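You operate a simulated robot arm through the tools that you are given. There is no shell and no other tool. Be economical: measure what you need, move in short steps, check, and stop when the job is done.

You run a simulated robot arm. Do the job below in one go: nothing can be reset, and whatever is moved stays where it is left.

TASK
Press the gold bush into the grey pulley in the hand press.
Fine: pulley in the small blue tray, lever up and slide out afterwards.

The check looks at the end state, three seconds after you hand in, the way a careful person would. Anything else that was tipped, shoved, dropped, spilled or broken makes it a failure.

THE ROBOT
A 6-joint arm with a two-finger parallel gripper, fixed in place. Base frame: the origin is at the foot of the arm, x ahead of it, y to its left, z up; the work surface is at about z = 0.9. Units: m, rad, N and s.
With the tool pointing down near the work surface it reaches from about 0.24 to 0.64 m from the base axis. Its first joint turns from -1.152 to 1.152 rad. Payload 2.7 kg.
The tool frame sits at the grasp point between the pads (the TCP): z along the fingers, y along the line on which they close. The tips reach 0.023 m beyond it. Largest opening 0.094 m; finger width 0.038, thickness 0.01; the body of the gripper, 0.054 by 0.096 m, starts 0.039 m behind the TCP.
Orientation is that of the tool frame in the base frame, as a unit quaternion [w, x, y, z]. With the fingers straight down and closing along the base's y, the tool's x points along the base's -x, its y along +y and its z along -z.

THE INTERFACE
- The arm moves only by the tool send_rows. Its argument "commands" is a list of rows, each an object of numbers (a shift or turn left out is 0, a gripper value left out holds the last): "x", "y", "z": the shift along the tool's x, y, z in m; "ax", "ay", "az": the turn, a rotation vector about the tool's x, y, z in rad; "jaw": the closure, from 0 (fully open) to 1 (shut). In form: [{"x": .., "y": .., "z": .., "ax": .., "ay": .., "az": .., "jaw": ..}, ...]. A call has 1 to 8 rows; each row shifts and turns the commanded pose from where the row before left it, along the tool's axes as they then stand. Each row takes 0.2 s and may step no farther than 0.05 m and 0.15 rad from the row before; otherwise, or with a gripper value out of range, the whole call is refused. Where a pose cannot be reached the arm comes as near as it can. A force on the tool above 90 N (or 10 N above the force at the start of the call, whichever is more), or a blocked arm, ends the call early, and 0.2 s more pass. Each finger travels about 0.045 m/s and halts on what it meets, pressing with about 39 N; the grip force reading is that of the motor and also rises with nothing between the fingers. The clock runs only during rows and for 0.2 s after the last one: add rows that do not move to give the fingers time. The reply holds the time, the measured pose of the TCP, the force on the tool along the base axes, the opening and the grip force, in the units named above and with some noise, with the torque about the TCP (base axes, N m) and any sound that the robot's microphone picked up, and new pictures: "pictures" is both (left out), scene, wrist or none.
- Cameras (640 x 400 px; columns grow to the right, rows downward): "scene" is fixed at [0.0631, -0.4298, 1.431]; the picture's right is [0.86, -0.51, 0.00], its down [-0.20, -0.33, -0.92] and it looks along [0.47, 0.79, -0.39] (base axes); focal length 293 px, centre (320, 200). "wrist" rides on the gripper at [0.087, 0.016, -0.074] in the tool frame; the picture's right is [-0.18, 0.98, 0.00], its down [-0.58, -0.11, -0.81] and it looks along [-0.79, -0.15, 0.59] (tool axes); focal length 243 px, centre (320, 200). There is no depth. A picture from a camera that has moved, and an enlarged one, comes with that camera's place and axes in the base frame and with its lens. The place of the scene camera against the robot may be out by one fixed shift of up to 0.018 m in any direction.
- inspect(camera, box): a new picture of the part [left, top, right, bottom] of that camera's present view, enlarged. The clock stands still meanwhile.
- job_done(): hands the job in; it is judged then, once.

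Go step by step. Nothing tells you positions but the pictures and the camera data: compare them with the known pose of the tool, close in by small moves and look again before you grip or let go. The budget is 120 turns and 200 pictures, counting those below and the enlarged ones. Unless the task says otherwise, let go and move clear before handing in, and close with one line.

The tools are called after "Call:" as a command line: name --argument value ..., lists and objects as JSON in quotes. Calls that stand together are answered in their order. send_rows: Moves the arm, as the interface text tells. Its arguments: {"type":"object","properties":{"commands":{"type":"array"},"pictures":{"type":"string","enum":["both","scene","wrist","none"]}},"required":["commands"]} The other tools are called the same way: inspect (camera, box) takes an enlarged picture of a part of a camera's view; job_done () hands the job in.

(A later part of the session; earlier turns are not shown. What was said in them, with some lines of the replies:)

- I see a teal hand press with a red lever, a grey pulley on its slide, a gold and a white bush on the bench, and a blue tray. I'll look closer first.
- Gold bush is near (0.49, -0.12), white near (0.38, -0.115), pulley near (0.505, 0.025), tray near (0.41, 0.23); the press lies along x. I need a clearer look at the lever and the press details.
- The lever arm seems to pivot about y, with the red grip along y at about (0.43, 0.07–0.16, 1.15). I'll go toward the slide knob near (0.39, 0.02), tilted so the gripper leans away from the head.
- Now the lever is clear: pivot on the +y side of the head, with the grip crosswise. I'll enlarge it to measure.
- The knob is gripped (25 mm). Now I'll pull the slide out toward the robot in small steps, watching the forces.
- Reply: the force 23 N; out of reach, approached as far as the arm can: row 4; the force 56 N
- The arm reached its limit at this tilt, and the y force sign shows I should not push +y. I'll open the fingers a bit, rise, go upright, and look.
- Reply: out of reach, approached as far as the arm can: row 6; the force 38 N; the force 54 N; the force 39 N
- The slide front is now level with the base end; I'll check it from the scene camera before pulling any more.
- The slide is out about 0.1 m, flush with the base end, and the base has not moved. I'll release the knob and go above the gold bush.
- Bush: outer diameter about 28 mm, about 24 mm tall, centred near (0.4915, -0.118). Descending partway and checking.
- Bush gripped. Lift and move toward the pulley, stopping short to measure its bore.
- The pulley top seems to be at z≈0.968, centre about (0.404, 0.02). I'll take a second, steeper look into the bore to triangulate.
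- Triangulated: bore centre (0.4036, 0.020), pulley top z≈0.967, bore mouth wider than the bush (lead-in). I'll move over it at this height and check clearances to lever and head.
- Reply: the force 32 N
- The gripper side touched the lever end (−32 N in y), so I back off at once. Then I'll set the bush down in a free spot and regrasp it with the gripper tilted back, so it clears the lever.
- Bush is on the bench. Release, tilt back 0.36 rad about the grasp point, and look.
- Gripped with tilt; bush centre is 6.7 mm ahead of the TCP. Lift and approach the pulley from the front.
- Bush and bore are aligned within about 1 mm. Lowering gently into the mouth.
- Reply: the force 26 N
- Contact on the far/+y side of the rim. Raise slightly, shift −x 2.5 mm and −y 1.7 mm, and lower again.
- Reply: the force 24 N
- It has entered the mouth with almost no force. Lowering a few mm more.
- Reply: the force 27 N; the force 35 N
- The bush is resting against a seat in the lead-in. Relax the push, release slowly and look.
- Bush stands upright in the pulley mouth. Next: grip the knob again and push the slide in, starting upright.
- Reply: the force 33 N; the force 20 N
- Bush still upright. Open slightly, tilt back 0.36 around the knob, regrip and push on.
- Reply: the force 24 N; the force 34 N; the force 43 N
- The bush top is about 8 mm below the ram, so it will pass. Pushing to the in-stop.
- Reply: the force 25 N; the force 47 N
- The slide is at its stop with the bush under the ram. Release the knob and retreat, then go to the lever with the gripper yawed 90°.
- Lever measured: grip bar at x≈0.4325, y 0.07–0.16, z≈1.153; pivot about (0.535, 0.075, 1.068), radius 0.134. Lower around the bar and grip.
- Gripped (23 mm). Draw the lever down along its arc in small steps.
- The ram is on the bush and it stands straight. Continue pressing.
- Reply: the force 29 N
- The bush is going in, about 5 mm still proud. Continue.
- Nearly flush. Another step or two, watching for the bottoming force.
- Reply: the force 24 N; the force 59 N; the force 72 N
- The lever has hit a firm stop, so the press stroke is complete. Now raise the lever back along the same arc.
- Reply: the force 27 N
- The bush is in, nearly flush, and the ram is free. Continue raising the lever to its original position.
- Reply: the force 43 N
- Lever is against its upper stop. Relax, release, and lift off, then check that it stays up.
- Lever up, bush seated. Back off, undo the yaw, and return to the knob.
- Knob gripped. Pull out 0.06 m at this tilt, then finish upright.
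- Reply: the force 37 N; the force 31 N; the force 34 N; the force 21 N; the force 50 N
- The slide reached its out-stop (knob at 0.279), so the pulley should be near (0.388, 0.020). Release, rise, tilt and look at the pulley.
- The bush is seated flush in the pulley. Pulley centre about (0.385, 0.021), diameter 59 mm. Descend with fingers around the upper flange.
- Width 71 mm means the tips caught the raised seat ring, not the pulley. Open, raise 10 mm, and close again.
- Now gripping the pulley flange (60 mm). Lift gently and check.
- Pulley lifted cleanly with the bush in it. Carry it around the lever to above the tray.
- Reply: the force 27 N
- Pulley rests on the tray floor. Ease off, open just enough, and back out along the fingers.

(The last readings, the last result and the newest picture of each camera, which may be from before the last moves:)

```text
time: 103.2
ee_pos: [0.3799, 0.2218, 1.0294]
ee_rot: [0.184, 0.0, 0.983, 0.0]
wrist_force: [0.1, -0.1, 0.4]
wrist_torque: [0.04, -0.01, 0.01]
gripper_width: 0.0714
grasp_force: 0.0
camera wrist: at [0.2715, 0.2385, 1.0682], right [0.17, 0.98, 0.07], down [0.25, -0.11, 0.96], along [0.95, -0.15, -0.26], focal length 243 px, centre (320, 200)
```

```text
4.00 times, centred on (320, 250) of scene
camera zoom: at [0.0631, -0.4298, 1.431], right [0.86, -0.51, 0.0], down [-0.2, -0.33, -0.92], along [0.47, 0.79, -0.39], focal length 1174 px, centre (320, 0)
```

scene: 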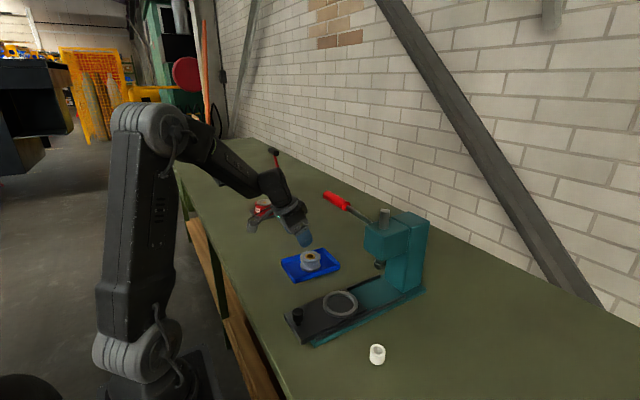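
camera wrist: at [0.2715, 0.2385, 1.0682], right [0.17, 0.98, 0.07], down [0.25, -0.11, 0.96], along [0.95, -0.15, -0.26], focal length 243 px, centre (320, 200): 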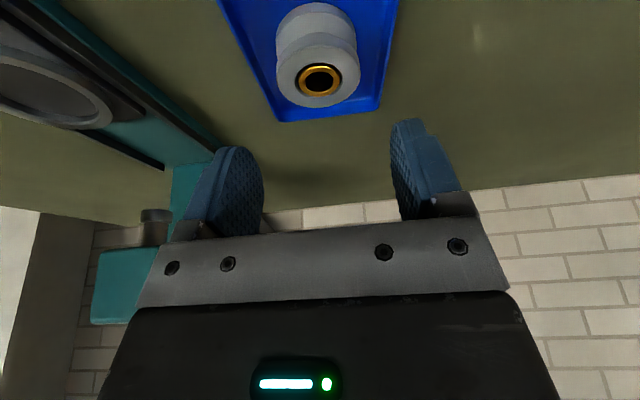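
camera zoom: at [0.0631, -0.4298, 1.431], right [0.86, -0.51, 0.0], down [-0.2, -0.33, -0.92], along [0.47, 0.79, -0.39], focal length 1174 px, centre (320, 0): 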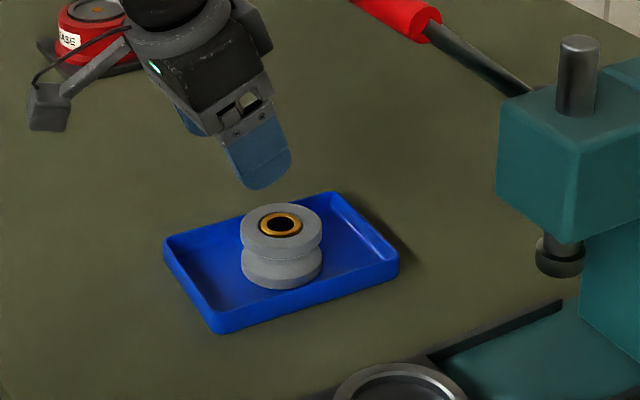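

The pulley with its flush gold bush sits upright in the tray, the lever is up and the slide is out. A final move clear, then hand in.

Call:
send_rows --commands '[{"z": -0.04}, {"z": -0.04}, {"x": -0.02, "z": -0.04}, {}, {}]' --pictures "scene"

```text
time: 104.4
ee_pos: [0.3546, 0.2193, 1.1477]
ee_rot: [0.185, 0.0, 0.983, 0.001]
wrist_force: [-0.5, 0.7, -0.1]
wrist_torque: [0.0, 0.02, 0.03]
gripper_width: 0.0715
grasp_force: 0.1
```

scene: 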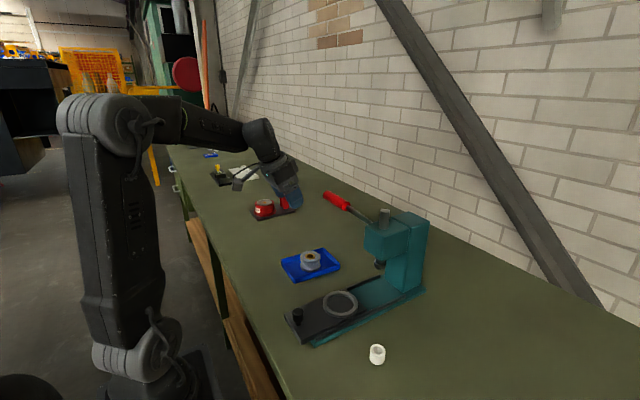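

Everything is in its place and the arm is clear, so I'm handing in.

Call:
job_done

```text
The job is handed in.
```

The gold bush is pressed nearly flush into the grey pulley, and the pulley stands in the small blue tray with the press lever up and the slide out. On the first approach the gripper bumped the raised lever, but the press did not shift.
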